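You operate a simulated robot arm through the tools that you are given. There is no shell and no other tool. Be economical: measure what you need, move in short steps, check, and stop when the job is done.

You run a simulated robot arm. Do the job below in one go: nothing can be reset, and whatever is moved stays where it is left.

Task
Clear the stop fault, set the bar dial to 50, restart the pump.
Fine: pump selector to off, stop button out, push reset, pump selector to run; leave the other controls.

The check looks at the end state, three seconds after you hand in, the way a careful person would. Anything else that was tipped, shoved, dropped, spilled or broken makes it a failure.

Robot
A 7-joint arm with a two-finger parallel gripper, fixed in place. Base frame: the origin is at the foot of the arm, x ahead of it, y to its left, z up. Lengths are in mm, angles in rad, forces in N, time in s.
With the tool pointing down near the work surface it reaches from about 300 to 780 mm from the base axis. Its first joint turns from -2.897 to 2.897 rad. Payload 3.91 kg.
Tool frame: the origin (TCP) lies between the finger pads and is the grasp point; the fingertips stand 30 mm ahead of it; z points along the fingers, y is the line along which they close. The gripper opens to 110 mm. The fingers are 20 mm wide and 10 mm thick; the gripper's body (48 by 112 mm) begins 55 mm behind the TCP.
Orientation is told as [roll, pitch, yaw] about the base's x, y, z axes, in that order, counted from this pose: with the fingers straight down and closing along the base's y, the tool's x points along the base's -x, its y along +y and its z along -z.

Tools
- The arm moves only by the tool move_arm. Its argument "commands" is a list of rows, each a list of 3 entries, a list of its own where there are three numbers: the shift along the tool's x, y, z in units of 400 mm (1.0 is 400 mm), then the turn, a rotation vector about the tool's x, y, z in units of 45 degrees (1.0 is 45 degrees), then the opening, from 0 (shut) to 1 (fully open). In form: [[[dx, dy, dz], [wx, wy, wz], hand], ...]. A call has 1 to 20 rows; each row is the pose to reach, as a shift and turn from the pose commanded when the call began, along the tool's axes at that moment. A call with a number of a shift or a turn outside -1 to 1 is refused whole. Each row takes 0.2 s and may step no farther than 50 mm and 0.15 rad from the row before; otherwise, or with a gripper value out of range, the whole call is refused. A pose out of reach is approached as far as the arm can. The call stops where the force on the tool passes 40 N (or 10 N more than at its start, if that is more) or the arm is blocked; 0.2 s more then pass. Each finger travels about 153 mm/s and halts on what it meets, pressing with about 40 N; the grip force reading is that of the motor and also rises with nothing between the fingers. The clock runs only during rows and for 0.2 s after the last one: add rows that repeat a pose to give the fingers time. The reply holds the time, the measured pose of the TCP, the force on the tool along the base axes, the opening and the grip force, in the units named above and with some noise.
- Cameras (640 x 400 px; columns grow to the right, rows downward): "scene" is fixed at [48, 501.3, 1701.6]; the picture's right is [-0.57, -0.82, 0.00], its down [-0.52, 0.36, -0.77] and it looks along [0.64, -0.44, -0.63] (base axes); focal length 333 px, centre (320, 200). "wrist" rides on the gripper at [77, 7, -114] in the tool frame; the picture's right is [-0.09, 1.00, 0.00], its down [-0.80, -0.07, -0.59] and it looks along [-0.59, -0.05, 0.80] (tool axes); focal length 270 px, centre (320, 200). There is no depth. A picture from a camera that has moved, and an enlarged one, comes with that camera's place and axes in the base frame and with its lens.
- camera(camera): a new picture of that camera. No time passes.
- raise_lower(by): slides the trunk up (or, below 0, down) by that many mm; the arm rides with it, the base frame stays. It gives what a move gives, with no picture.
- enlarge(camera, box): a new picture of the part [left, top, right, bottom] of that camera's present view, enlarged. No time passes.
- close_job(): hands the job in; it is judged then, once.

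Go step by step. Nothing tells you positions but the pictures and the camera data: compare them with the known pose of the tool, close in by small moves and look again before you grip or let go. The budget is 120 turns and 68 pictures, counting those below and the enlarged ones. Unless the task says otherwise, let go and move clear before handing in, and close with one line.

The tools are called after ">>>" as name(argument=value, ...) on one line, values as JSON. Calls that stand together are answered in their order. move_arm: Moves the arm, as the interface text tells. Its arguments: {"type":"object","properties":{"commands":{"type":"array","items":{"type":"array"}}},"required":["commands"]} The other tools are called the same way: raise_lower (by) slides the trunk up or down; camera (camera) takes a picture; enlarge (camera, box) takes an enlarged picture of a part of a camera's view; close_job () hands the job in.

At the start:

```text
time: 0.0
tcp_pos: [385.1, 95.6, 1381.2]
tool_rot: [0.0, 0.0, 0.0]
ft_force: [1.6, 0.4, -0.8]
finger_gap: 109.9
grip_force: 0.0
trunk travel left (down, up): [-575.0, 35.0]
```

scene: 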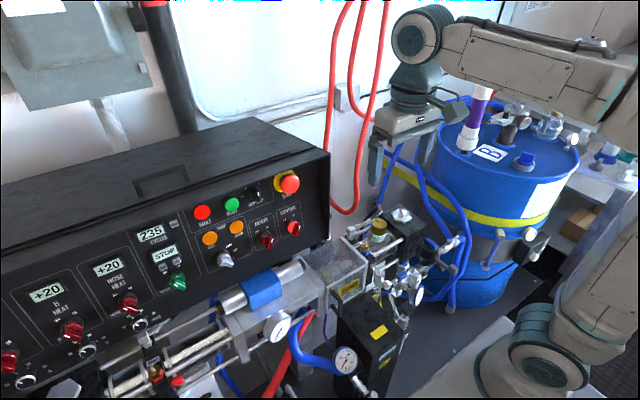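
wrist: 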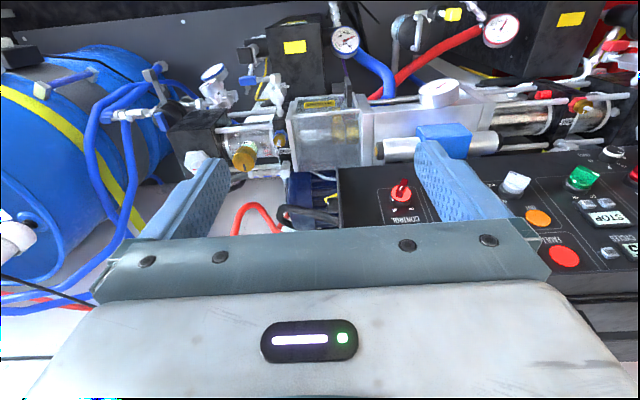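

I see a control panel on a machine with a stop button, lamps and several knobs. I'll enlarge the panel to read the labels.

>>> enlarge(camera="scene", box=[180, 160, 310, 280])

>>> enlarge(camera="scene", box=[0, 210, 210, 400])

>>> enlarge(camera="scene", box=[250, 200, 480, 400])

```text
3.33 times, centred on (245, 220) of scene
camera zoom: at [48.0, 501.3, 1701.6], right [-0.57, -0.82, 0.0], down [-0.52, 0.36, -0.77], along [0.64, -0.44, -0.63], focal length 1109 px, centre (570, 133)
```

zoom: 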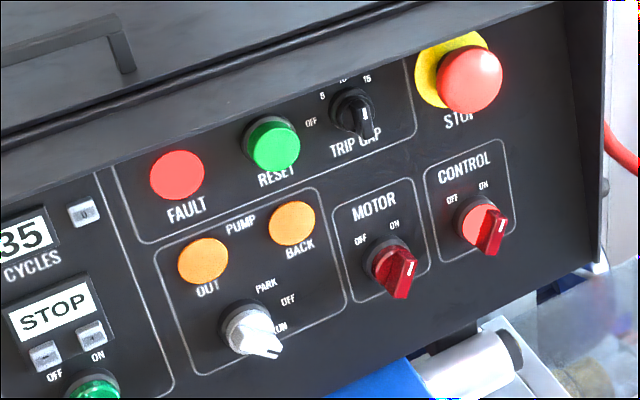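

```text
2.11 times, centred on (105, 305) of scene
camera zoom: at [48.0, 501.3, 1701.6], right [-0.57, -0.82, 0.0], down [-0.52, 0.36, -0.77], along [0.64, -0.44, -0.63], focal length 700 px, centre (773, -21)
```

zoom: 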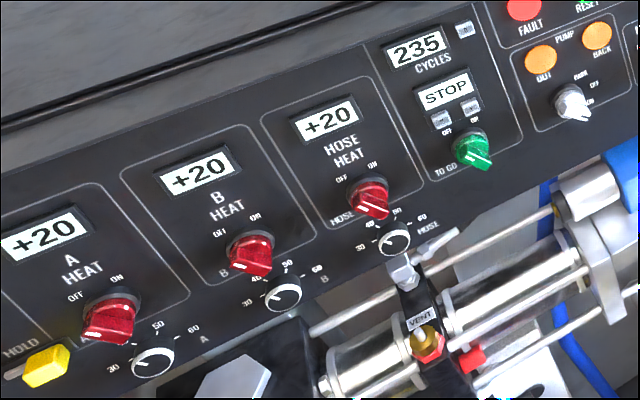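

```text
2.00 times, centred on (365, 300) of scene
camera zoom: at [48.0, 501.3, 1701.6], right [-0.57, -0.82, 0.0], down [-0.52, 0.36, -0.77], along [0.64, -0.44, -0.63], focal length 665 px, centre (230, 0)
```

zoom: 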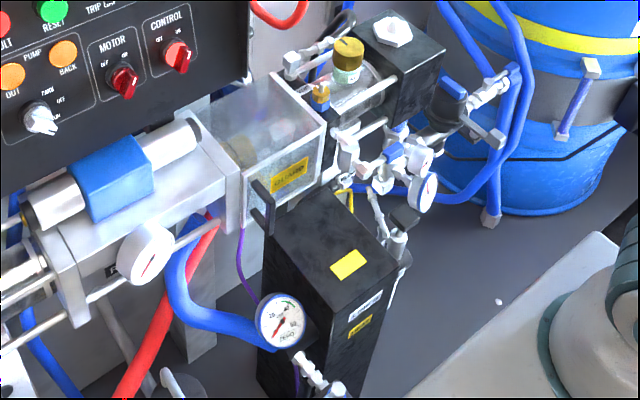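

Two things are unclear: the dial labelled "TRIP ..." and where the "bar" dial is. I'll zoom in further.

>>> enlarge(camera="scene", box=[235, 170, 307, 215])

>>> enlarge(camera="scene", box=[0, 320, 128, 400])

>>> enlarge(camera="wrist", box=[440, 120, 640, 300])

```text
8.89 times, centred on (271, 192) of scene
camera zoom: at [48.0, 501.3, 1701.6], right [-0.57, -0.82, 0.0], down [-0.52, 0.36, -0.77], along [0.64, -0.44, -0.63], focal length 2957 px, centre (756, 267)
```

zoom: 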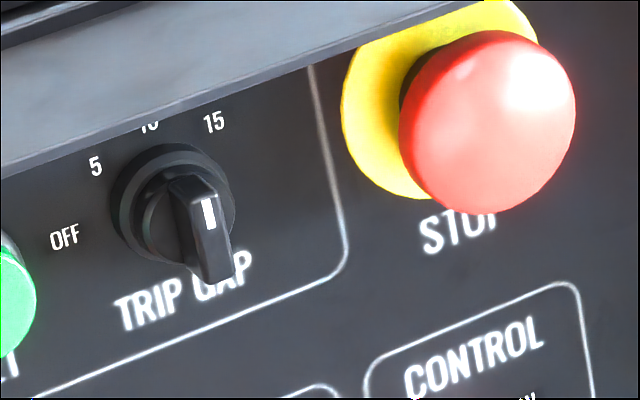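

```text
5.00 times, centred on (64, 360) of scene
camera zoom: at [48.0, 501.3, 1701.6], right [-0.57, -0.82, 0.0], down [-0.52, 0.36, -0.77], along [0.64, -0.44, -0.63], focal length 1663 px, centre (1600, -600)
```

zoom: 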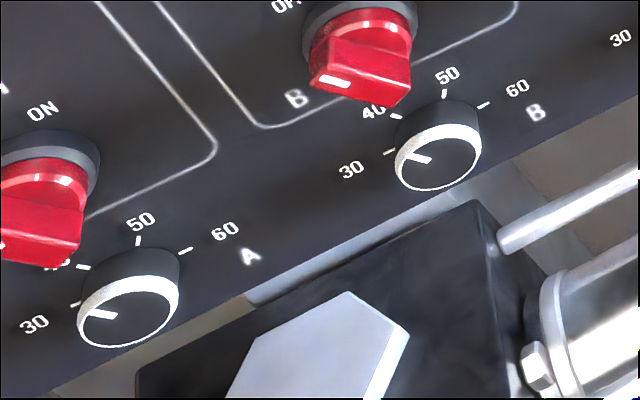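

```text
2.22 times, centred on (540, 210) of wrist
camera zoom: at [307.0, 102.5, 1495.5], right [0.09, 1.0, 0.0], down [0.8, -0.07, 0.59], along [0.59, -0.05, -0.8], focal length 601 px, centre (-169, 178)
```

zoom: 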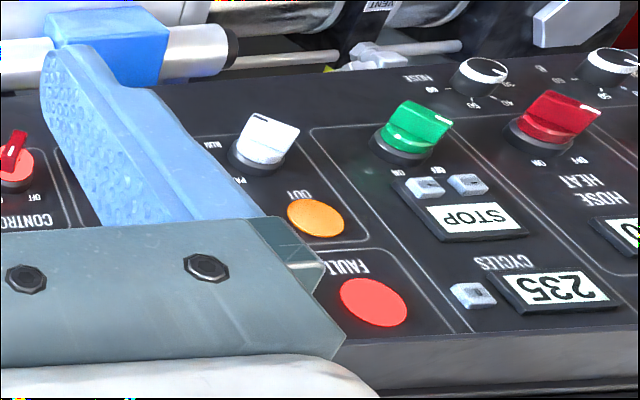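

The panel faces the robot at about x≈580–610, z≈1130–1250, with FAULT near y≈408 and CONTROL near y≈217. The left part is out of view, so I'll move the wrist camera left and tilt it up to look for the bar dial.

>>> move_arm(commands=[[[0.02, 0.11, 0], [0, -0.1, 0], 1], [[0.04, 0.22, 0], [0, -0.2, 0], 1], [[0.06, 0.33, 0], [0, -0.3, 0], 1], [[0.08, 0.44, 0], [0, -0.4, 0], 1], [[0.1, 0.55, 0], [0, -0.5, 0], 1], [[0.12, 0.66, 0], [0, -0.6, 0], 1], [[0.14, 0.77, 0], [0, -0.7, 0], 1]])

>>> camera(camera="wrist")

```text
time: 1.6
tcp_pos: [326.5, 408.1, 1377.7]
tool_rot: [-0.001, -0.55, 0.0]
ft_force: [0.4, 0.9, -0.2]
finger_gap: 110.2
grip_force: 0.1
trunk travel left (down, up): [-575.0, 35.0]
```

```text
59 pictures are left
camera wrist: at [201.9, 414.7, 1435.8], right [0.08, 1.0, 0.04], down [0.37, -0.07, 0.93], along [0.93, -0.05, -0.38], focal length 270 px, centre (320, 200)
```

wrist: 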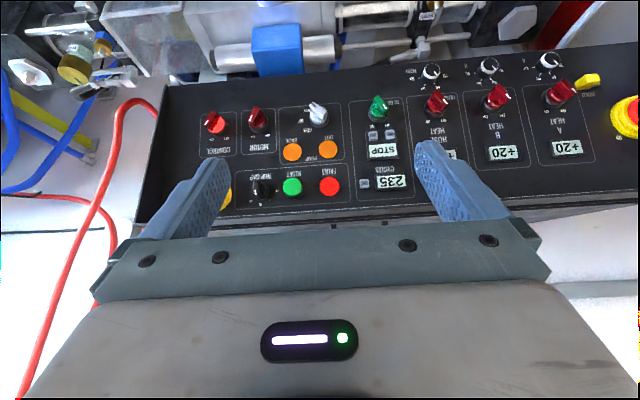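

The whole panel is in view now. I'll read the lower dials and the left end.

>>> enlarge(camera="wrist", box=[400, 45, 520, 120])

>>> enlarge(camera="wrist", box=[510, 30, 640, 160])

>>> enlarge(camera="wrist", box=[180, 90, 420, 220])

>>> enlarge(camera="wrist", box=[0, 0, 400, 100])

```text
5.33 times, centred on (460, 82) of wrist
camera zoom: at [201.9, 414.7, 1435.8], right [0.08, 1.0, 0.04], down [0.37, -0.07, 0.93], along [0.93, -0.05, -0.38], focal length 1442 px, centre (-427, 827)
```

zoom: 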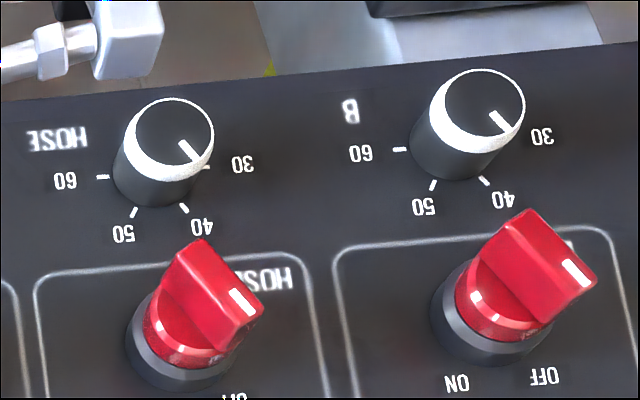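

```text
3.08 times, centred on (575, 95) of wrist
camera zoom: at [201.9, 414.7, 1435.8], right [0.08, 1.0, 0.04], down [0.37, -0.07, 0.93], along [0.93, -0.05, -0.38], focal length 832 px, centre (-465, 523)
```

zoom: 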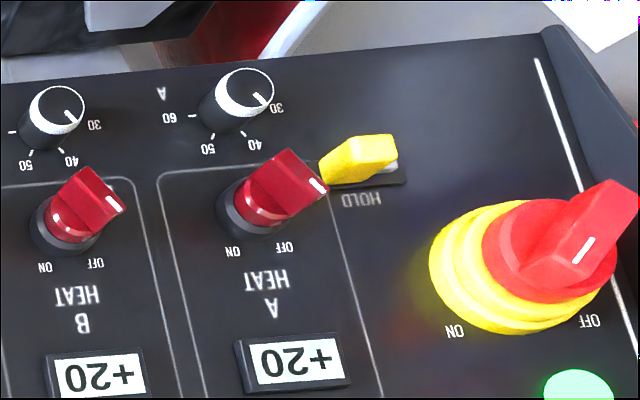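

```text
2.67 times, centred on (300, 155) of wrist
camera zoom: at [201.9, 414.7, 1435.8], right [0.08, 1.0, 0.04], down [0.37, -0.07, 0.93], along [0.93, -0.05, -0.38], focal length 721 px, centre (373, 320)
```

zoom: 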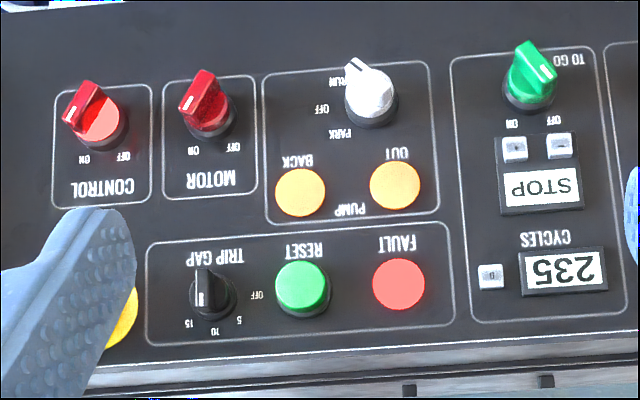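

```text
1.60 times, centred on (200, 50) of wrist
camera zoom: at [201.9, 414.7, 1435.8], right [0.08, 1.0, 0.04], down [0.37, -0.07, 0.93], along [0.93, -0.05, -0.38], focal length 432 px, centre (512, 440)
```

zoom: 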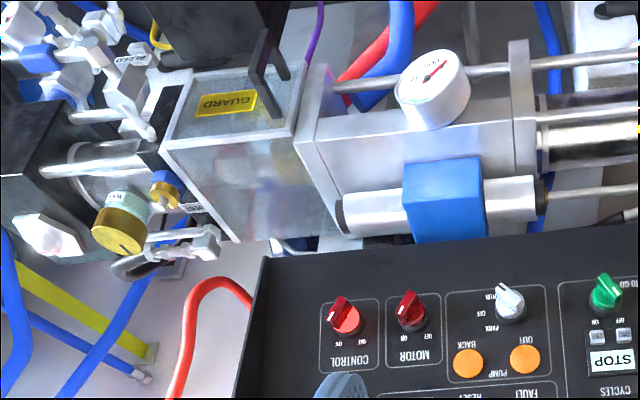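

No panel dial is marked in bar. The brass-topped knob on the right, beyond the GUARD box, has an index mark, so I'll zoom in on it and on the gauges.

>>> enlarge(camera="scene", box=[350, 200, 430, 250])

>>> enlarge(camera="scene", box=[360, 230, 472, 300])

>>> enlarge(camera="scene", box=[260, 300, 404, 400])

>>> enlarge(camera="wrist", box=[0, 0, 160, 100])

```text
8.00 times, centred on (390, 225) of scene
camera zoom: at [48.0, 501.3, 1701.6], right [-0.57, -0.82, 0.0], down [-0.52, 0.36, -0.77], along [0.64, -0.44, -0.63], focal length 2661 px, centre (-240, 0)
```

zoom: 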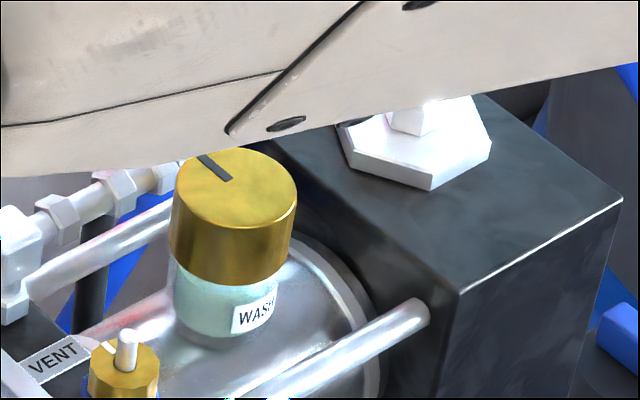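

```text
5.71 times, centred on (416, 265) of scene
camera zoom: at [48.0, 501.3, 1701.6], right [-0.57, -0.82, 0.0], down [-0.52, 0.36, -0.77], along [0.64, -0.44, -0.63], focal length 1901 px, centre (-229, -171)
```

zoom: 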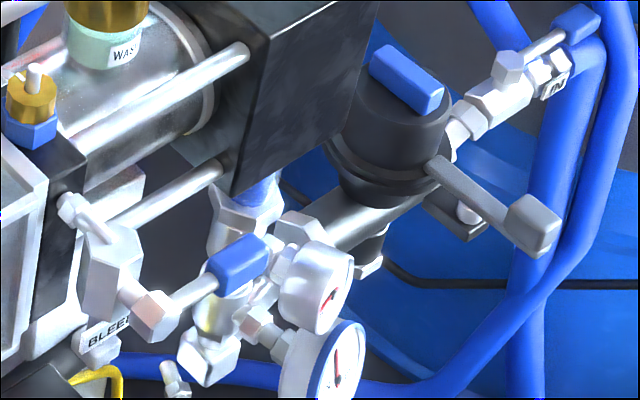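

```text
4.00 times, centred on (332, 350) of scene
camera zoom: at [48.0, 501.3, 1701.6], right [-0.57, -0.82, 0.0], down [-0.52, 0.36, -0.77], along [0.64, -0.44, -0.63], focal length 1330 px, centre (272, -400)
```

zoom: 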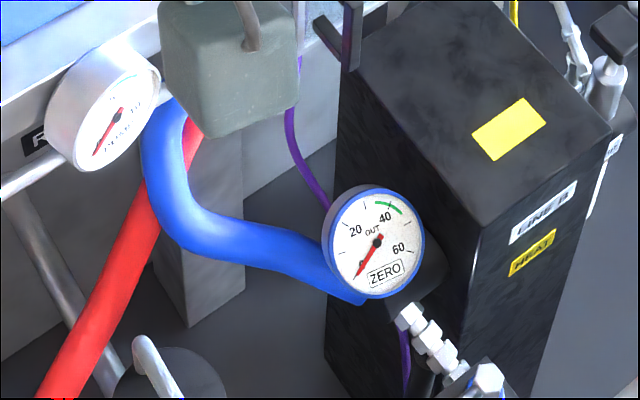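

```text
4.00 times, centred on (80, 50) of wrist
camera zoom: at [201.9, 414.7, 1435.8], right [0.08, 1.0, 0.04], down [0.37, -0.07, 0.93], along [0.93, -0.05, -0.38], focal length 1081 px, centre (1280, 800)
```

zoom: 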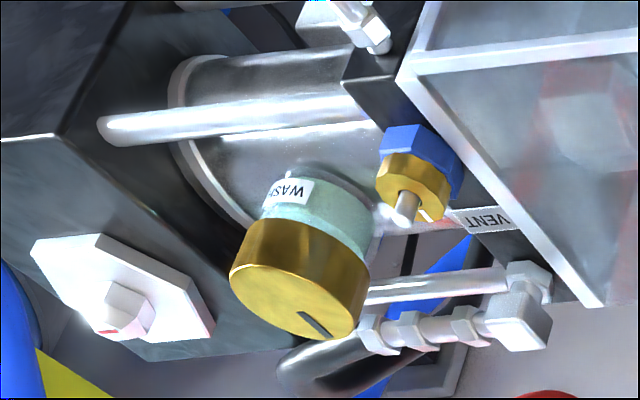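

None of these carries a bar scale: WASH and VENT are caps, and the gauges only read out. I'll look left of the panel for other controls.

>>> move_arm(commands=[[[0, 0.1, 0], [-0.08, 0, -0.13], 1], [[0, 0.2, 0], [-0.16, 0, -0.26], 1], [[0, 0.3, 0], [-0.24, 0, -0.39], 1], [[0, 0.4, 0], [-0.32, 0, -0.52], 1], [[0, 0.45, 0], [-0.38, 0, -0.62], 1]])

>>> camera(camera="wrist")

>>> camera(camera="scene")

```text
time: 2.8
tcp_pos: [327.0, 585.1, 1379.7]
tool_rot: [0.0, -0.55, 0.572]
ft_force: [-0.1, 0.7, 0.0]
finger_gap: 109.7
grip_force: 0.1
trunk travel left (down, up): [-575.0, 35.0]
```

```text
50 pictures are left
camera wrist: at [218.2, 522.0, 1437.6], right [-0.48, 0.88, 0.05], down [0.35, 0.14, 0.93], along [0.81, 0.46, -0.38], focal length 270 px, centre (320, 200)
```

wrist: 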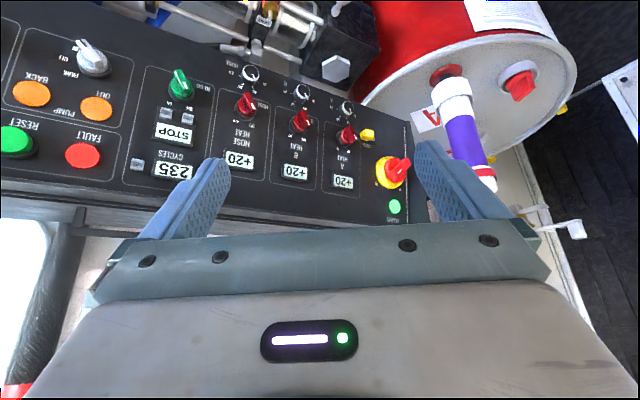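

```text
49 pictures are left
```

scene: 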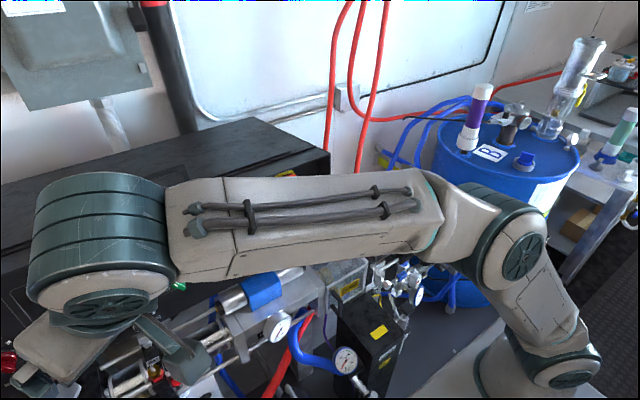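

There's nothing else on the left. I'll go back right and look at the front and right-hand side of the machine from closer.

>>> move_arm(commands=[[[0.0548, -0.0999, -0.0336], [0.0475, 0, 0.0775], 1], [[0.1096, -0.1998, -0.0672], [0.095, 0, 0.155], 1], [[0.1644, -0.2997, -0.1008], [0.1425, 0, 0.2325], 1], [[0.2192, -0.3996, -0.1344], [0.19, 0, 0.31], 1], [[0.274, -0.4995, -0.168], [0.2375, 0, 0.3875], 1], [[0.3288, -0.5994, -0.2016], [0.285, 0, 0.465], 1], [[0.3836, -0.6993, -0.2352], [0.3325, 0, 0.5425], 1], [[0.4384, -0.7992, -0.2688], [0.38, 0, 0.62], 1]])

>>> camera(camera="wrist")

```text
time: 4.6
tcp_pos: [328.0, 204.2, 1380.7]
tool_rot: [-0.001, -0.549, -0.002]
ft_force: [0.1, -0.1, -0.1]
finger_gap: 109.9
grip_force: 0.1
trunk travel left (down, up): [-575.0, 35.0]
```

```text
48 pictures are left
camera wrist: at [202.7, 210.7, 1438.5], right [0.08, 1.0, 0.05], down [0.37, -0.07, 0.93], along [0.93, -0.05, -0.38], focal length 270 px, centre (320, 200)
```

wrist: 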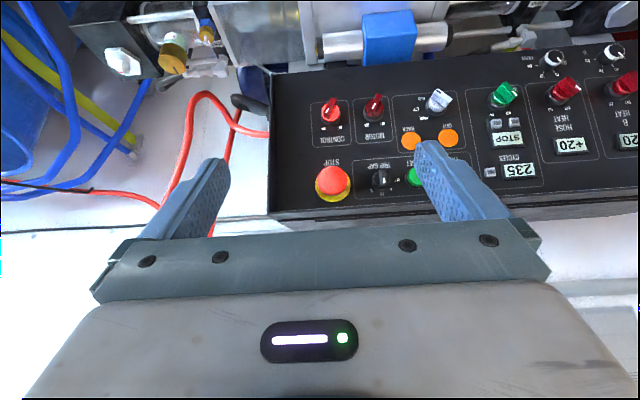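

Now I'll tilt down to see the lower front of the machine.

>>> move_arm(commands=[[[0, 0, 0], [0, 0.17, 0], 1], [[0, 0, 0], [0, 0.34, 0], 1], [[0, 0, 0], [0, 0.51, 0], 1], [[0, 0, 0], [0, 0.68, 0], 1]])

>>> camera(camera="wrist")

```text
time: 5.6
tcp_pos: [329.0, 205.2, 1380.1]
tool_rot: [0.0, -0.012, -0.001]
ft_force: [0.7, -0.5, 1.0]
finger_gap: 109.9
grip_force: 0.1
trunk travel left (down, up): [-575.0, 35.0]
```

```text
47 pictures are left
camera wrist: at [249.7, 211.0, 1494.5], right [0.09, 1.0, 0.0], down [0.79, -0.07, 0.6], along [0.6, -0.05, -0.8], focal length 270 px, centre (320, 200)
```

wrist: 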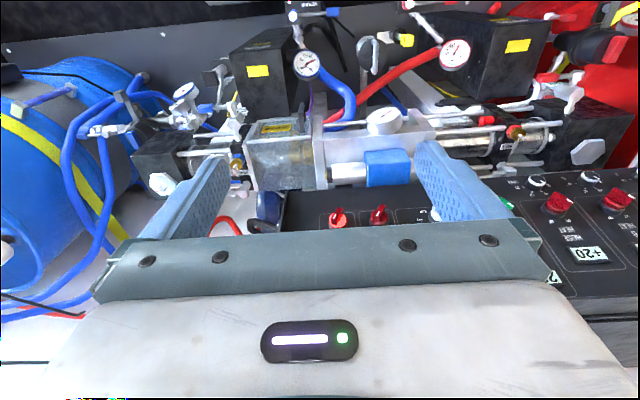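

A dark blue object sits beside the panel's right end, so I'll zoom in there and on the pump block and right-hand block.

>>> enlarge(camera="wrist", box=[225, 170, 305, 240])

>>> enlarge(camera="wrist", box=[200, 20, 480, 195])

>>> enlarge(camera="wrist", box=[120, 60, 260, 200])

>>> enlarge(camera="wrist", box=[460, 0, 640, 180])

```text
5.71 times, centred on (265, 205) of wrist
camera zoom: at [249.7, 211.0, 1494.5], right [0.09, 1.0, 0.0], down [0.79, -0.07, 0.6], along [0.6, -0.05, -0.8], focal length 1544 px, centre (634, 171)
```

zoom: 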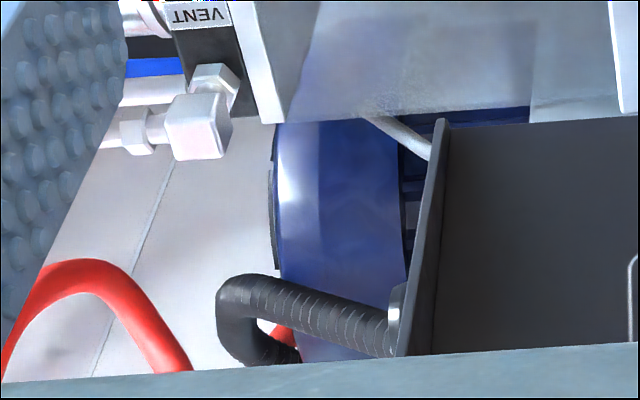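

```text
2.29 times, centred on (340, 108) of wrist
camera zoom: at [249.7, 211.0, 1494.5], right [0.09, 1.0, 0.0], down [0.79, -0.07, 0.6], along [0.6, -0.05, -0.8], focal length 618 px, centre (274, 411)
```

zoom: 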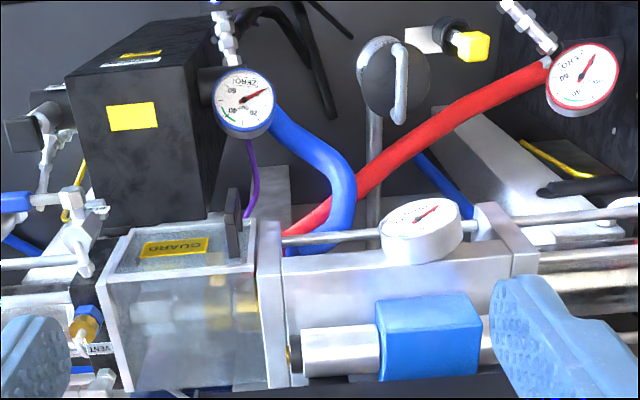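

```text
2.86 times, centred on (190, 130) of wrist
camera zoom: at [249.7, 211.0, 1494.5], right [0.09, 1.0, 0.0], down [0.79, -0.07, 0.6], along [0.6, -0.05, -0.8], focal length 772 px, centre (691, 400)
```

zoom: 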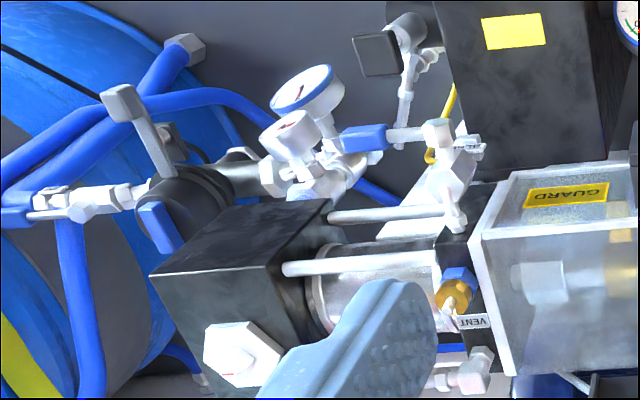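

```text
2.22 times, centred on (550, 90) of wrist
camera zoom: at [249.7, 211.0, 1494.5], right [0.09, 1.0, 0.0], down [0.79, -0.07, 0.6], along [0.6, -0.05, -0.8], focal length 601 px, centre (-191, 444)
```

zoom: 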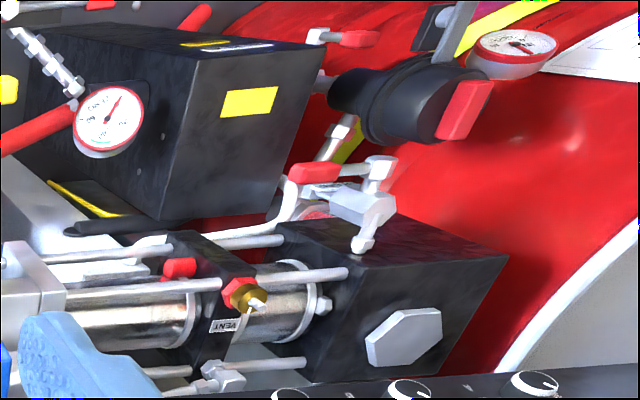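

No bar dial here yet, though there's a round part with a lever and a yellow knob near the machine's front. I'll tilt further down to see those.

>>> move_arm(commands=[[[0, 0, -0.05], [0, 0.17, 0], 1], [[0, 0, -0.05], [0, 0.34, 0], 1], [[0, 0, -0.05], [0, 0.51, 0], 1], [[0, 0, -0.05], [0, 0.6, 0], 1]])

>>> camera(camera="wrist")

```text
time: 6.6
tcp_pos: [328.7, 212.5, 1388.2]
tool_rot: [-0.032, 0.38, -0.01]
ft_force: [-0.7, 0.5, -0.3]
finger_gap: 110.0
grip_force: 0.1
out of reach, approached as far as the arm can: row 3, 4
trunk travel left (down, up): [-575.0, 35.0]
```

```text
42 pictures are left
camera wrist: at [301.1, 223.8, 1524.7], right [0.08, 0.99, -0.06], down [0.96, -0.06, 0.26], along [0.25, -0.08, -0.96], focal length 270 px, centre (320, 200)
```

wrist: 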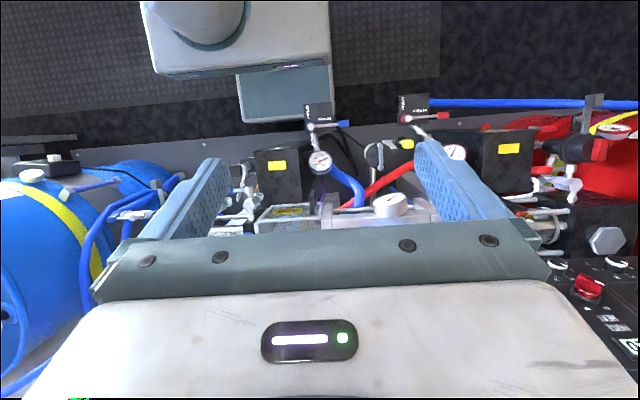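

>>> enlarge(camera="wrist", box=[350, 80, 480, 180])

>>> enlarge(camera="wrist", box=[0, 120, 160, 220])

```text
4.00 times, centred on (415, 130) of wrist
camera zoom: at [301.1, 223.8, 1524.7], right [0.08, 0.99, -0.06], down [0.96, -0.06, 0.26], along [0.25, -0.08, -0.96], focal length 1081 px, centre (-60, 480)
```

zoom: 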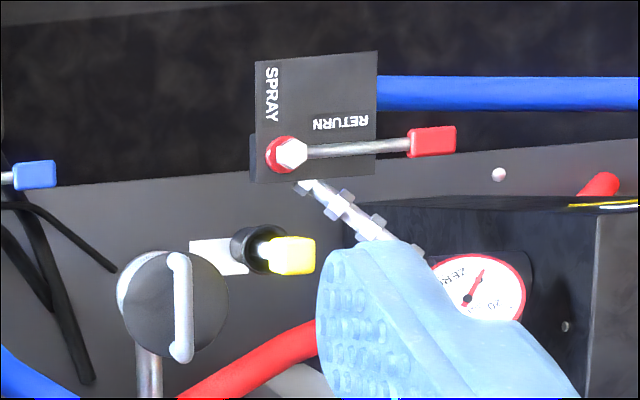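

```text
4.00 times, centred on (80, 170) of wrist
camera zoom: at [301.1, 223.8, 1524.7], right [0.08, 0.99, -0.06], down [0.96, -0.06, 0.26], along [0.25, -0.08, -0.96], focal length 1081 px, centre (1280, 320)
```

zoom: 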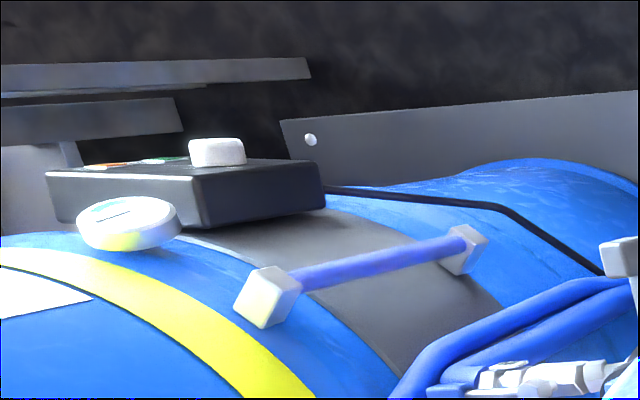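

The drum B heater box carries a white dial and there's another knob at low level on the machine front, around z≈700. I'll level out and lower the trunk to view the lower front and the drum.

>>> move_arm(commands=[[[0, 0, 0], [0, -0.18, 0], 1], [[0, 0, 0], [0, -0.36, 0], 1], [[0, 0, 0], [0, -0.54, 0], 1], [[0, 0, 0], [0, -0.72, 0], 1], [[0, 0, 0], [0, -0.9, 0], 1]])

>>> raise_lower(by=-300)

>>> camera(camera="wrist")

```text
time: 7.8
tcp_pos: [329.9, 214.0, 1390.0]
tool_rot: [-0.033, -0.331, 0.013]
ft_force: [-0.2, 0.0, -0.2]
finger_gap: 110.0
grip_force: 0.1
trunk travel left (down, up): [-575.0, 35.0]
```

```text
time: 10.8
tcp_pos: [330.8, 213.8, 1089.1]
tool_rot: [-0.033, -0.329, 0.011]
ft_force: [0.5, 0.2, -0.3]
finger_gap: 110.2
grip_force: 0.1
trunk travel left (down, up): [-275.0, 335.0]
```

```text
39 pictures are left
camera wrist: at [220.7, 223.1, 1173.1], right [0.08, 1.0, 0.0], down [0.57, -0.04, 0.82], along [0.82, -0.07, -0.57], focal length 270 px, centre (320, 200)
```

wrist: 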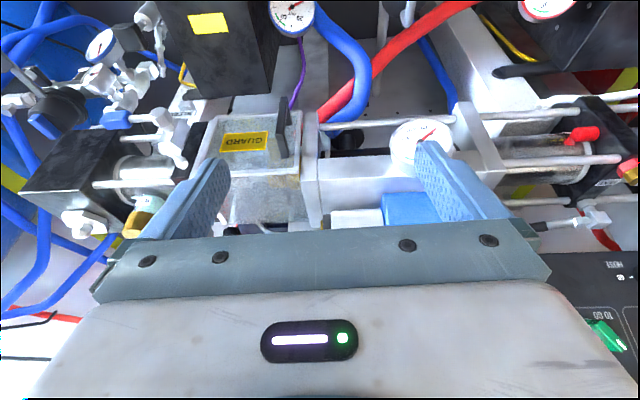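

I'm now at pump level. I'll tilt down a little to see the parts below the pump and enlarge the dark round part under it.

>>> enlarge(camera="wrist", box=[300, 70, 480, 190])

>>> move_arm(commands=[[[0, 0, 0], [0, 0.18, 0], 1], [[0, 0, 0], [0, 0.36, 0], 1], [[0, 0, 0], [0, 0.54, 0], 1], [[0, 0, 0], [0, 0.65, 0], 1]])

>>> camera(camera="wrist")

```text
3.33 times, centred on (390, 130) of wrist
camera zoom: at [220.7, 223.1, 1173.1], right [0.08, 1.0, 0.0], down [0.57, -0.04, 0.82], along [0.82, -0.07, -0.57], focal length 901 px, centre (87, 433)
```

zoom: 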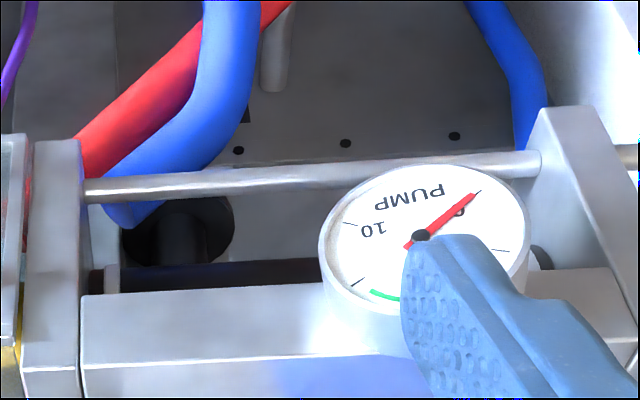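

```text
time: 11.8
tcp_pos: [330.2, 213.0, 1089.5]
tool_rot: [-0.032, 0.183, -0.005]
ft_force: [-0.5, -0.7, -0.1]
finger_gap: 109.9
grip_force: 0.1
trunk travel left (down, up): [-275.0, 335.0]
```

```text
37 pictures are left
camera wrist: at [275.6, 224.3, 1216.1], right [0.09, 1.0, -0.05], down [0.9, -0.06, 0.44], along [0.43, -0.08, -0.9], focal length 270 px, centre (320, 200)
```

wrist: 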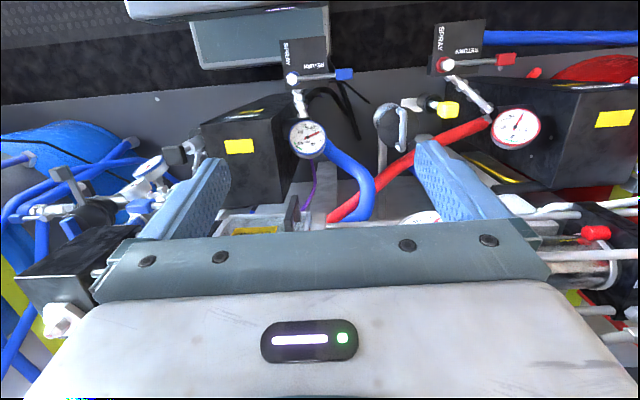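

>>> enlarge(camera="wrist", box=[350, 80, 480, 160])

>>> enlarge(camera="scene", box=[540, 0, 640, 240])

```text
4.92 times, centred on (415, 120) of wrist
camera zoom: at [275.6, 224.3, 1216.1], right [0.09, 1.0, -0.05], down [0.9, -0.06, 0.44], along [0.43, -0.08, -0.9], focal length 1331 px, centre (-148, 594)
```

zoom: 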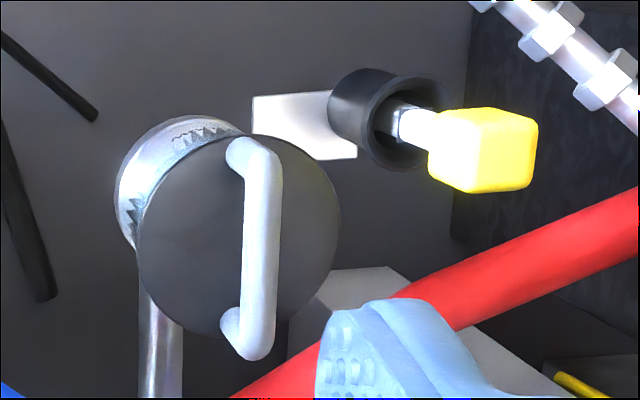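

```text
1.67 times, centred on (590, 120) of scene
camera zoom: at [48.0, 501.3, 1701.6], right [-0.57, -0.82, 0.0], down [-0.52, 0.36, -0.77], along [0.64, -0.44, -0.63], focal length 554 px, centre (-130, 333)
```

zoom: 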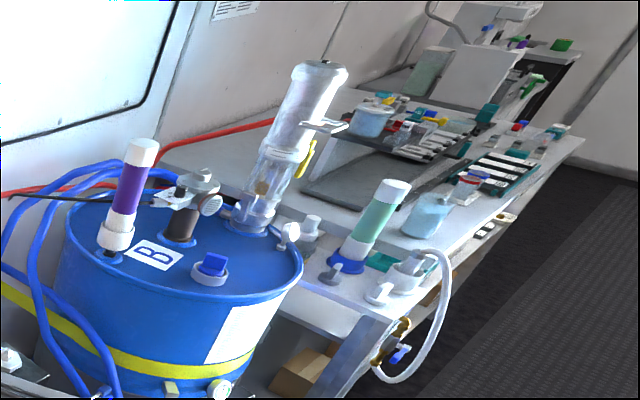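

No scale on that cap. Next I'll check the drum heater box and the white hex on the B inlet block by moving right.

>>> move_arm(commands=[[[0, -0.12, 0], [0, -0.15, 0], 1], [[0, -0.24, 0], [0, -0.3, 0], 1], [[0, -0.36, 0], [0, -0.45, 0], 1], [[0, -0.48, 0], [0, -0.55, 0], 1], [[0, -0.6, 0], [0, -0.6, 0], 1], [[0, -0.72, 0], [0, -0.6, 0], 1]])

>>> camera(camera="wrist")

```text
time: 13.2
tcp_pos: [329.8, -75.4, 1098.3]
tool_rot: [-0.034, -0.289, 0.01]
ft_force: [-0.1, 0.1, 0.5]
finger_gap: 109.9
grip_force: 0.0
trunk travel left (down, up): [-275.0, 335.0]
```

```text
34 pictures are left
camera wrist: at [223.9, -66.0, 1187.4], right [0.08, 1.0, -0.01], down [0.6, -0.04, 0.8], along [0.8, -0.07, -0.6], focal length 270 px, centre (320, 200)
```

wrist: 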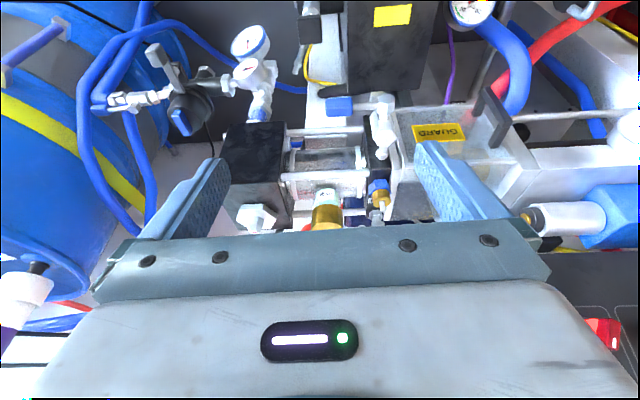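

Still nothing marked in bar. I'll yaw right to see the drum heater box, and take a scene view with the arm in its present place.

>>> move_arm(commands=[[[0.05, 0, -0.05], [0.05, 0, 0.16], 1], [[0.1, 0, -0.1], [0.1, 0, 0.32], 1], [[0.1, 0, -0.15], [0.15, 0, 0.48], 1], [[0.1, 0, -0.2], [0.2, 0, 0.64], 1], [[0.1, 0, -0.2], [0.25, 0, 0.8], 1]])

>>> camera(camera="wrist")

>>> camera(camera="scene")

```text
time: 14.4
tcp_pos: [277.1, -73.1, 1156.7]
tool_rot: [-0.044, -0.286, -0.646]
ft_force: [-0.2, 0.3, 0.3]
finger_gap: 110.1
grip_force: 0.1
trunk travel left (down, up): [-275.0, 335.0]
```

```text
33 pictures are left
camera wrist: at [200.0, -0.6, 1246.3], right [0.68, 0.74, -0.02], down [0.45, -0.4, 0.8], along [0.58, -0.55, -0.6], focal length 270 px, centre (320, 200)
```

wrist: 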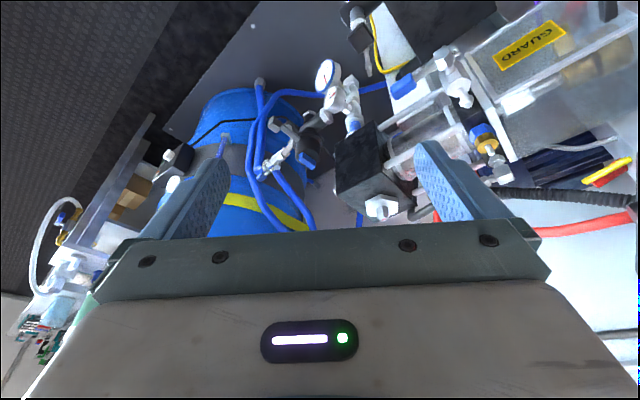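

```text
32 pictures are left
```

scene: 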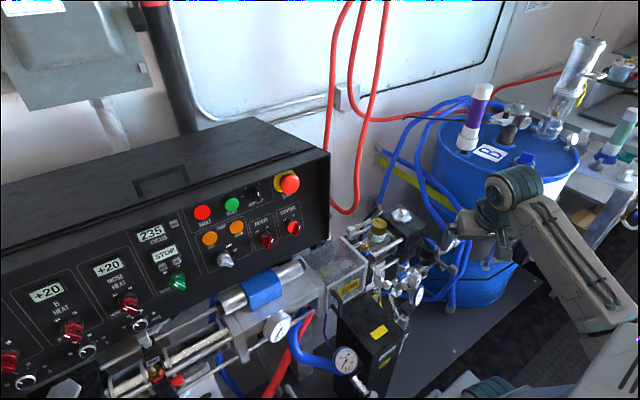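

A yellow and red handle shows on the panel's right-hand side, hidden from the other views. I'll zoom in on it.

>>> enlarge(camera="wrist", box=[480, 100, 640, 260])

```text
2.50 times, centred on (560, 180) of wrist
camera zoom: at [200.0, -0.6, 1246.3], right [0.68, 0.74, -0.02], down [0.45, -0.4, 0.8], along [0.58, -0.55, -0.6], focal length 676 px, centre (-280, 250)
```

zoom: 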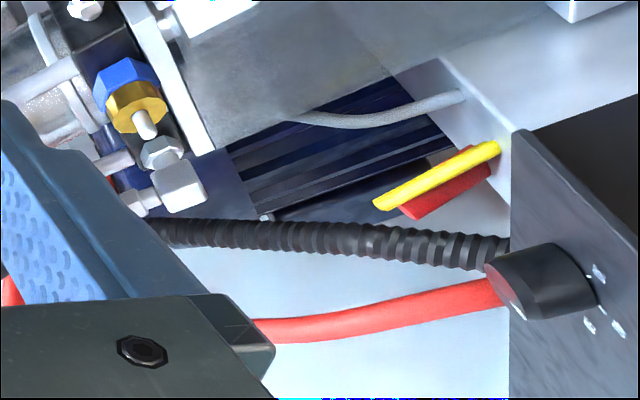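

That is the dial: a black knob with white ticks on the console's right side face, near (646, 100, 1064). I'll do the panel first, so I'm going back to face it.

>>> move_arm(commands=[[[0.0415, 0.0936, -0.0253], [-0.03, 0, -0.1], 1], [[0.083, 0.1872, -0.0505], [-0.06, 0, -0.2], 1], [[0.1245, 0.2808, -0.0758], [-0.09, 0, -0.3], 1], [[0.166, 0.3744, -0.101], [-0.125, 0, -0.4], 1], [[0.2075, 0.468, -0.126], [-0.155, 0, -0.5], 1], [[0.249, 0.5616, -0.1515], [-0.185, 0, -0.6], 1], [[0.2905, 0.6552, -0.177], [-0.22, 0, -0.7], 1], [[0.332, 0.7488, -0.202], [-0.25, 0, -0.8], 1]])

```text
time: 16.2
tcp_pos: [333.2, 257.6, 1188.7]
tool_rot: [-0.03, -0.291, 0.012]
ft_force: [-0.3, -0.4, 0.2]
finger_gap: 109.9
grip_force: 0.0
trunk travel left (down, up): [-275.0, 335.0]
```

>>> move_arm(commands=[[[0, 0.06, 0], [-0.033, -0.166, 0.026], 1], [[0, 0.12, 0], [-0.033, -0.333, 0.026], 1], [[0, 0.18, 0], [-0.033, -0.5, 0.026], 1], [[0, 0.24, 0], [-0.033, -0.667, 0.026], 1], [[0, 0.3, 0], [-0.033, -0.833, 0.026], 1], [[0, 0.35, 0], [-0.033, -1.0, 0.026], 1]])

>>> camera(camera="wrist")

```text
time: 17.6
tcp_pos: [331.9, 397.8, 1185.4]
tool_rot: [0.004, -1.077, 0.0]
ft_force: [-0.4, -0.7, 0.9]
finger_gap: 110.1
grip_force: 0.1
trunk travel left (down, up): [-275.0, 335.0]
```

```text
30 pictures are left
camera wrist: at [195.1, 404.8, 1173.3], right [0.04, 1.0, 0.08], down [-0.14, -0.07, 0.99], along [0.99, -0.05, 0.14], focal length 270 px, centre (320, 200)
```

wrist: 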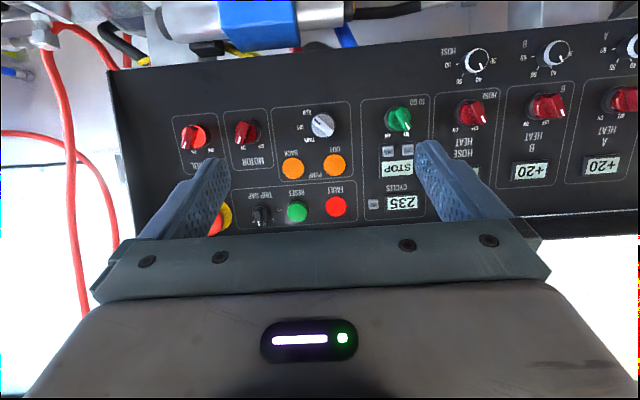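

I'm facing the panel squarely; the pump selector is near (588, 398, 1121) and points at RUN. I'll zoom in for its exact angle.

>>> enlarge(camera="wrist", box=[270, 95, 370, 160])

```text
6.15 times, centred on (320, 128) of wrist
camera zoom: at [195.1, 404.8, 1173.3], right [0.04, 1.0, 0.08], down [-0.14, -0.07, 0.99], along [0.99, -0.05, 0.14], focal length 1663 px, centre (320, 646)
```

zoom: 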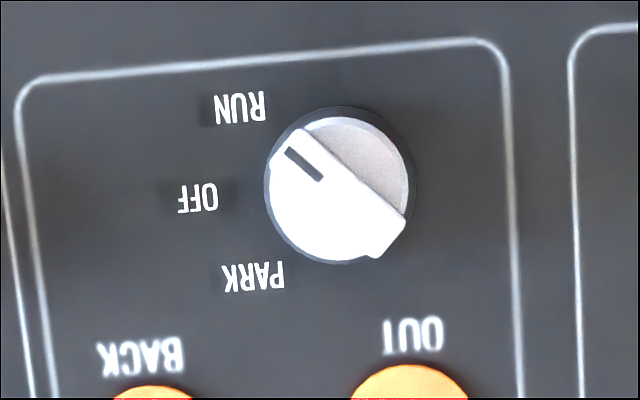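

The knob is 35 mm wide with its blade at 45° (RUN) and OFF is horizontal, so each step is 45°. I'll come to a standoff in front of it, square to the panel, with the fingers partly closed.

>>> move_arm(commands=[[[-0.0247, 0, 0.105], [0, -0.087, 0], 0.7], [[-0.0494, 0, 0.21], [0, -0.174, 0], 0.6], [[-0.0741, 0, 0.316], [0, -0.261, 0], 0.5], [[-0.0988, 0, 0.421], [0, -0.348, 0], 0.5]])

>>> move_arm(commands=[[[0, 0, 0], [0, 0, -0.18], 0.5], [[0, 0, 0], [0, 0, -0.36], 0.5], [[0, 0, 0], [0, 0, -0.54], 0.5], [[0, 0, 0], [0, 0, -0.72], 0.5], [[0, 0, 0], [0, 0, -0.9], 0.5], [[0, 0, 0], [0, 0, -1], 0.5]])

>>> camera(camera="wrist")

```text
time: 18.6
tcp_pos: [499.8, 398.7, 1138.2]
tool_rot: [0.002, -1.349, 0.0]
ft_force: [0.6, -0.7, 0.5]
finger_gap: 55.2
grip_force: 0.1
trunk travel left (down, up): [-275.0, 335.0]
```

```text
time: 20.0
tcp_pos: [500.1, 397.8, 1138.3]
tool_rot: [-1.259, -0.759, 1.356]
ft_force: [0.7, -0.2, 0.0]
finger_gap: 55.2
grip_force: 0.0
trunk travel left (down, up): [-275.0, 335.0]
```

```text
28 pictures are left
camera wrist: at [375.9, 348.3, 1107.4], right [-0.14, 0.77, -0.63], down [-0.44, 0.52, 0.73], along [0.88, 0.38, 0.27], focal length 270 px, centre (320, 200)
```

wrist: 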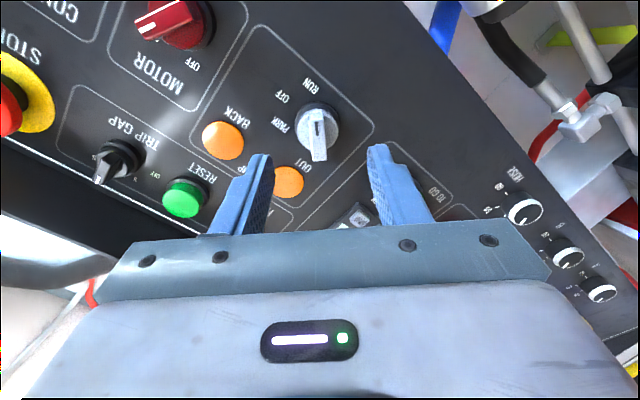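

The blade is vertical in the image and centred between the fingers. I'll advance 50 mm and look.

>>> move_arm(commands=[[[0, 0, 0.05], [0, 0, 0], 0.5], [[0, 0, 0.1], [0, 0, 0], 0.5], [[0, 0, 0.125], [0, 0, 0], 0.5]])

>>> camera(camera="wrist")

```text
time: 20.8
tcp_pos: [547.4, 398.3, 1128.4]
tool_rot: [-1.261, -0.762, 1.353]
ft_force: [-0.4, -0.4, -0.1]
finger_gap: 55.1
grip_force: 0.0
trunk travel left (down, up): [-275.0, 335.0]
```

```text
27 pictures are left
camera wrist: at [423.6, 348.4, 1097.3], right [-0.14, 0.77, -0.63], down [-0.44, 0.52, 0.73], along [0.88, 0.38, 0.27], focal length 270 px, centre (320, 200)
```

wrist: 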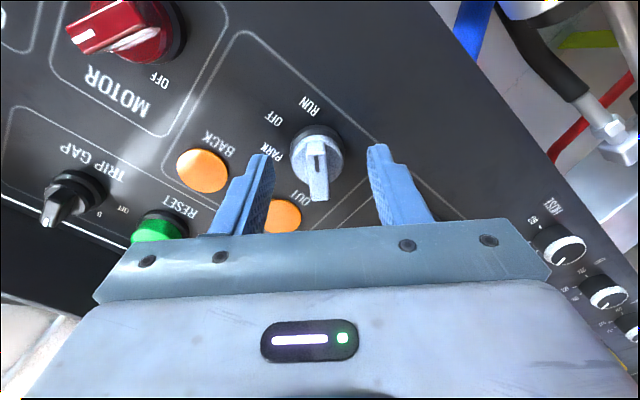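

Fingertips reach about 15 mm past the blade front. Closing on the blade.

>>> move_arm(commands=[[[0, 0, 0], [0, 0, 0], 0.3], [[0, 0, 0], [0, 0, 0], 0.15], [[0, 0, 0], [0, 0, 0], 0], [[0, 0, 0], [0, 0, 0], 0]])

>>> camera(camera="wrist")

```text
time: 21.8
tcp_pos: [548.5, 397.8, 1128.7]
tool_rot: [-1.261, -0.764, 1.355]
ft_force: [3.6, -0.5, 6.6]
finger_gap: 30.5
grip_force: 45.1
trunk travel left (down, up): [-275.0, 335.0]
```

```text
26 pictures are left
camera wrist: at [423.8, 347.7, 1098.0], right [-0.14, 0.77, -0.63], down [-0.44, 0.52, 0.73], along [0.88, 0.38, 0.27], focal length 270 px, centre (320, 200)
```

wrist: 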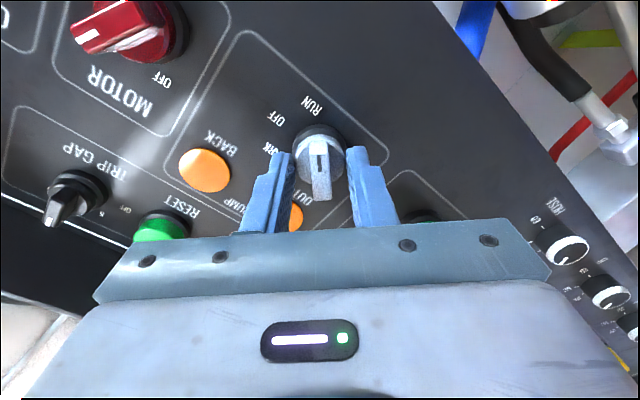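

The gap is 30.5 mm, so I'm holding the round body. I'll open, back off 10 mm, and take the blade itself.

>>> move_arm(commands=[[[0, 0, 0], [0, 0, 0], 0.45], [[0, 0, -0.025], [0, 0, 0], 0.45], [[0, 0, -0.025], [0, 0, 0], 0.2], [[0, 0, -0.025], [0, 0, 0], 0], [[0, 0, -0.025], [0, 0, 0], 0], [[0, 0, -0.025], [0, 0, 0], 0]])

```text
time: 23.2
tcp_pos: [538.7, 398.3, 1131.2]
tool_rot: [-1.262, -0.762, 1.356]
ft_force: [2.1, 0.0, 6.5]
finger_gap: 11.3
grip_force: 45.3
trunk travel left (down, up): [-275.0, 335.0]
```

Now it's the 11 mm blade that's held. Turning 45° counter-clockwise (as seen by a viewer) to OFF.

>>> move_arm(commands=[[[0, 0, 0], [0, 0, -0.17], 0], [[0, 0, 0], [0, 0, -0.34], 0], [[0, 0, 0], [0, 0, -0.51], 0], [[0, 0, 0], [0, 0, -0.68], 0], [[0, 0, 0], [0, 0, -0.85], 0], [[0, 0, 0], [0, 0, -1], 0], [[0, 0, 0], [0, 0, -1], 0]])

>>> enlarge(camera="wrist", box=[200, 80, 440, 230])

```text
time: 24.8
tcp_pos: [537.3, 398.7, 1131.8]
tool_rot: [-1.35, 0.0, 1.573]
ft_force: [-3.7, -1.9, 12.3]
finger_gap: 11.4
grip_force: 45.5
trunk travel left (down, up): [-275.0, 335.0]
```

```text
2.67 times, centred on (320, 155) of wrist
camera zoom: at [425.1, 320.5, 1151.5], right [-0.22, 0.09, -0.97], down [-0.57, 0.8, 0.2], along [0.79, 0.59, -0.13], focal length 721 px, centre (320, 320)
```

zoom: 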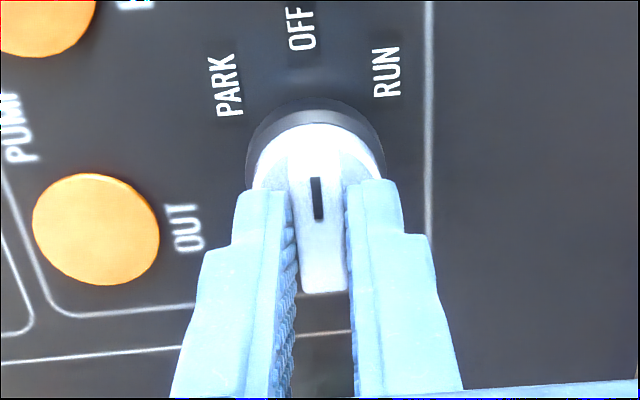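

The selector reads OFF. Releasing, backing off and rolling the hand back upright.

>>> move_arm(commands=[[[0, 0, 0], [0, 0, 0], 0.35], [[0, 0, -0.05], [0, 0, 0], 0.35], [[0, 0, -0.15], [0, 0, 0.1], 0.35], [[0, 0, -0.25], [0, 0, 0.28], 0.35], [[0, 0, -0.25], [0, 0, 0.46], 0.35], [[0, 0, -0.25], [0, 0, 0.64], 0.35], [[0, 0, -0.25], [0, 0, 0.82], 0.35], [[0, 0, -0.25], [0, 0, 1.0], 0.35]])

>>> move_arm(commands=[[[0, 0, 0], [0, 0, 0.18], 0.5], [[0, 0, 0], [0, 0, 0.36], 0.5], [[0, 0, 0], [0, 0, 0.54], 0.5], [[0, 0, 0], [0, 0, 0.72], 0.5], [[0, 0, 0], [0, 0, 0.9], 0.5], [[0, 0, 0], [0, 0, 1.0], 0.5]])

```text
time: 26.6
tcp_pos: [440.5, 397.1, 1153.9]
tool_rot: [-1.261, -0.763, 1.352]
ft_force: [-0.2, 0.3, -0.4]
finger_gap: 38.6
grip_force: 0.1
trunk travel left (down, up): [-275.0, 335.0]
```

```text
time: 28.0
tcp_pos: [441.1, 398.4, 1152.7]
tool_rot: [0.01, -1.348, -0.01]
ft_force: [-0.8, -0.6, -0.4]
finger_gap: 55.4
grip_force: 0.0
trunk travel left (down, up): [-275.0, 335.0]
```

>>> move_arm(commands=[[[-0.0646, -0.093, 0.007], [0, 0, 0], 0.55], [[-0.129, -0.186, 0.014], [0, 0, 0], 0.6], [[-0.194, -0.279, 0.021], [0, 0, 0], 0.65], [[-0.258, -0.372, 0.028], [0, 0, 0], 0.7], [[-0.323, -0.465, 0.035], [0, 0, 0], 0.75]])

>>> camera(camera="wrist")

```text
time: 29.2
tcp_pos: [483.7, 213.5, 1277.2]
tool_rot: [0.002, -1.349, -0.001]
ft_force: [-0.4, 0.3, 0.4]
finger_gap: 82.3
grip_force: 0.2
trunk travel left (down, up): [-275.0, 335.0]
```

```text
24 pictures are left
camera wrist: at [354.2, 219.7, 1229.3], right [0.02, 1.0, 0.09], down [-0.4, -0.07, 0.91], along [0.92, -0.05, 0.4], focal length 270 px, centre (320, 200)
```

wrist: 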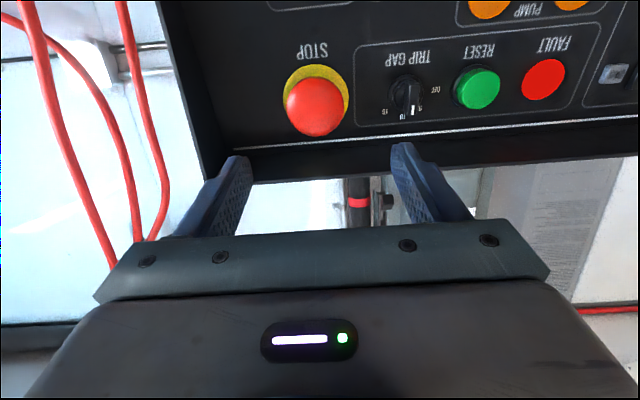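

The STOP head is about 8 mm below the hand axis, near (598, 210, 1247). I'll shift and advance 85 mm with the fingers straddling it.

>>> move_arm(commands=[[[0.02, -0.008, 0.05], [0, 0, 0], 0.72], [[0.02, -0.008, 0.13], [0, 0, 0], 0.72], [[0.02, -0.008, 0.18], [0, 0, 0], 0.72], [[0.02, -0.008, 0.2125], [0, 0, 0], 0.72]])

>>> camera(camera="wrist")

```text
time: 30.2
tcp_pos: [563.7, 209.9, 1247.6]
tool_rot: [0.003, -1.347, 0.0]
ft_force: [1.3, 0.4, -0.5]
finger_gap: 79.5
grip_force: 0.0
trunk travel left (down, up): [-275.0, 335.0]
```

```text
23 pictures are left
camera wrist: at [436.3, 216.0, 1200.3], right [0.02, 1.0, 0.09], down [-0.4, -0.07, 0.91], along [0.92, -0.05, 0.4], focal length 270 px, centre (320, 200)
```

wrist: 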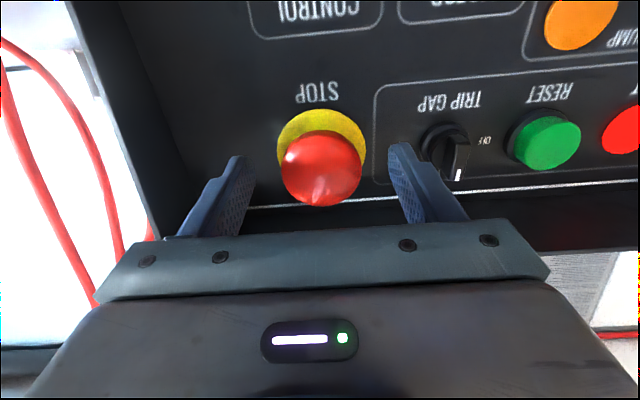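

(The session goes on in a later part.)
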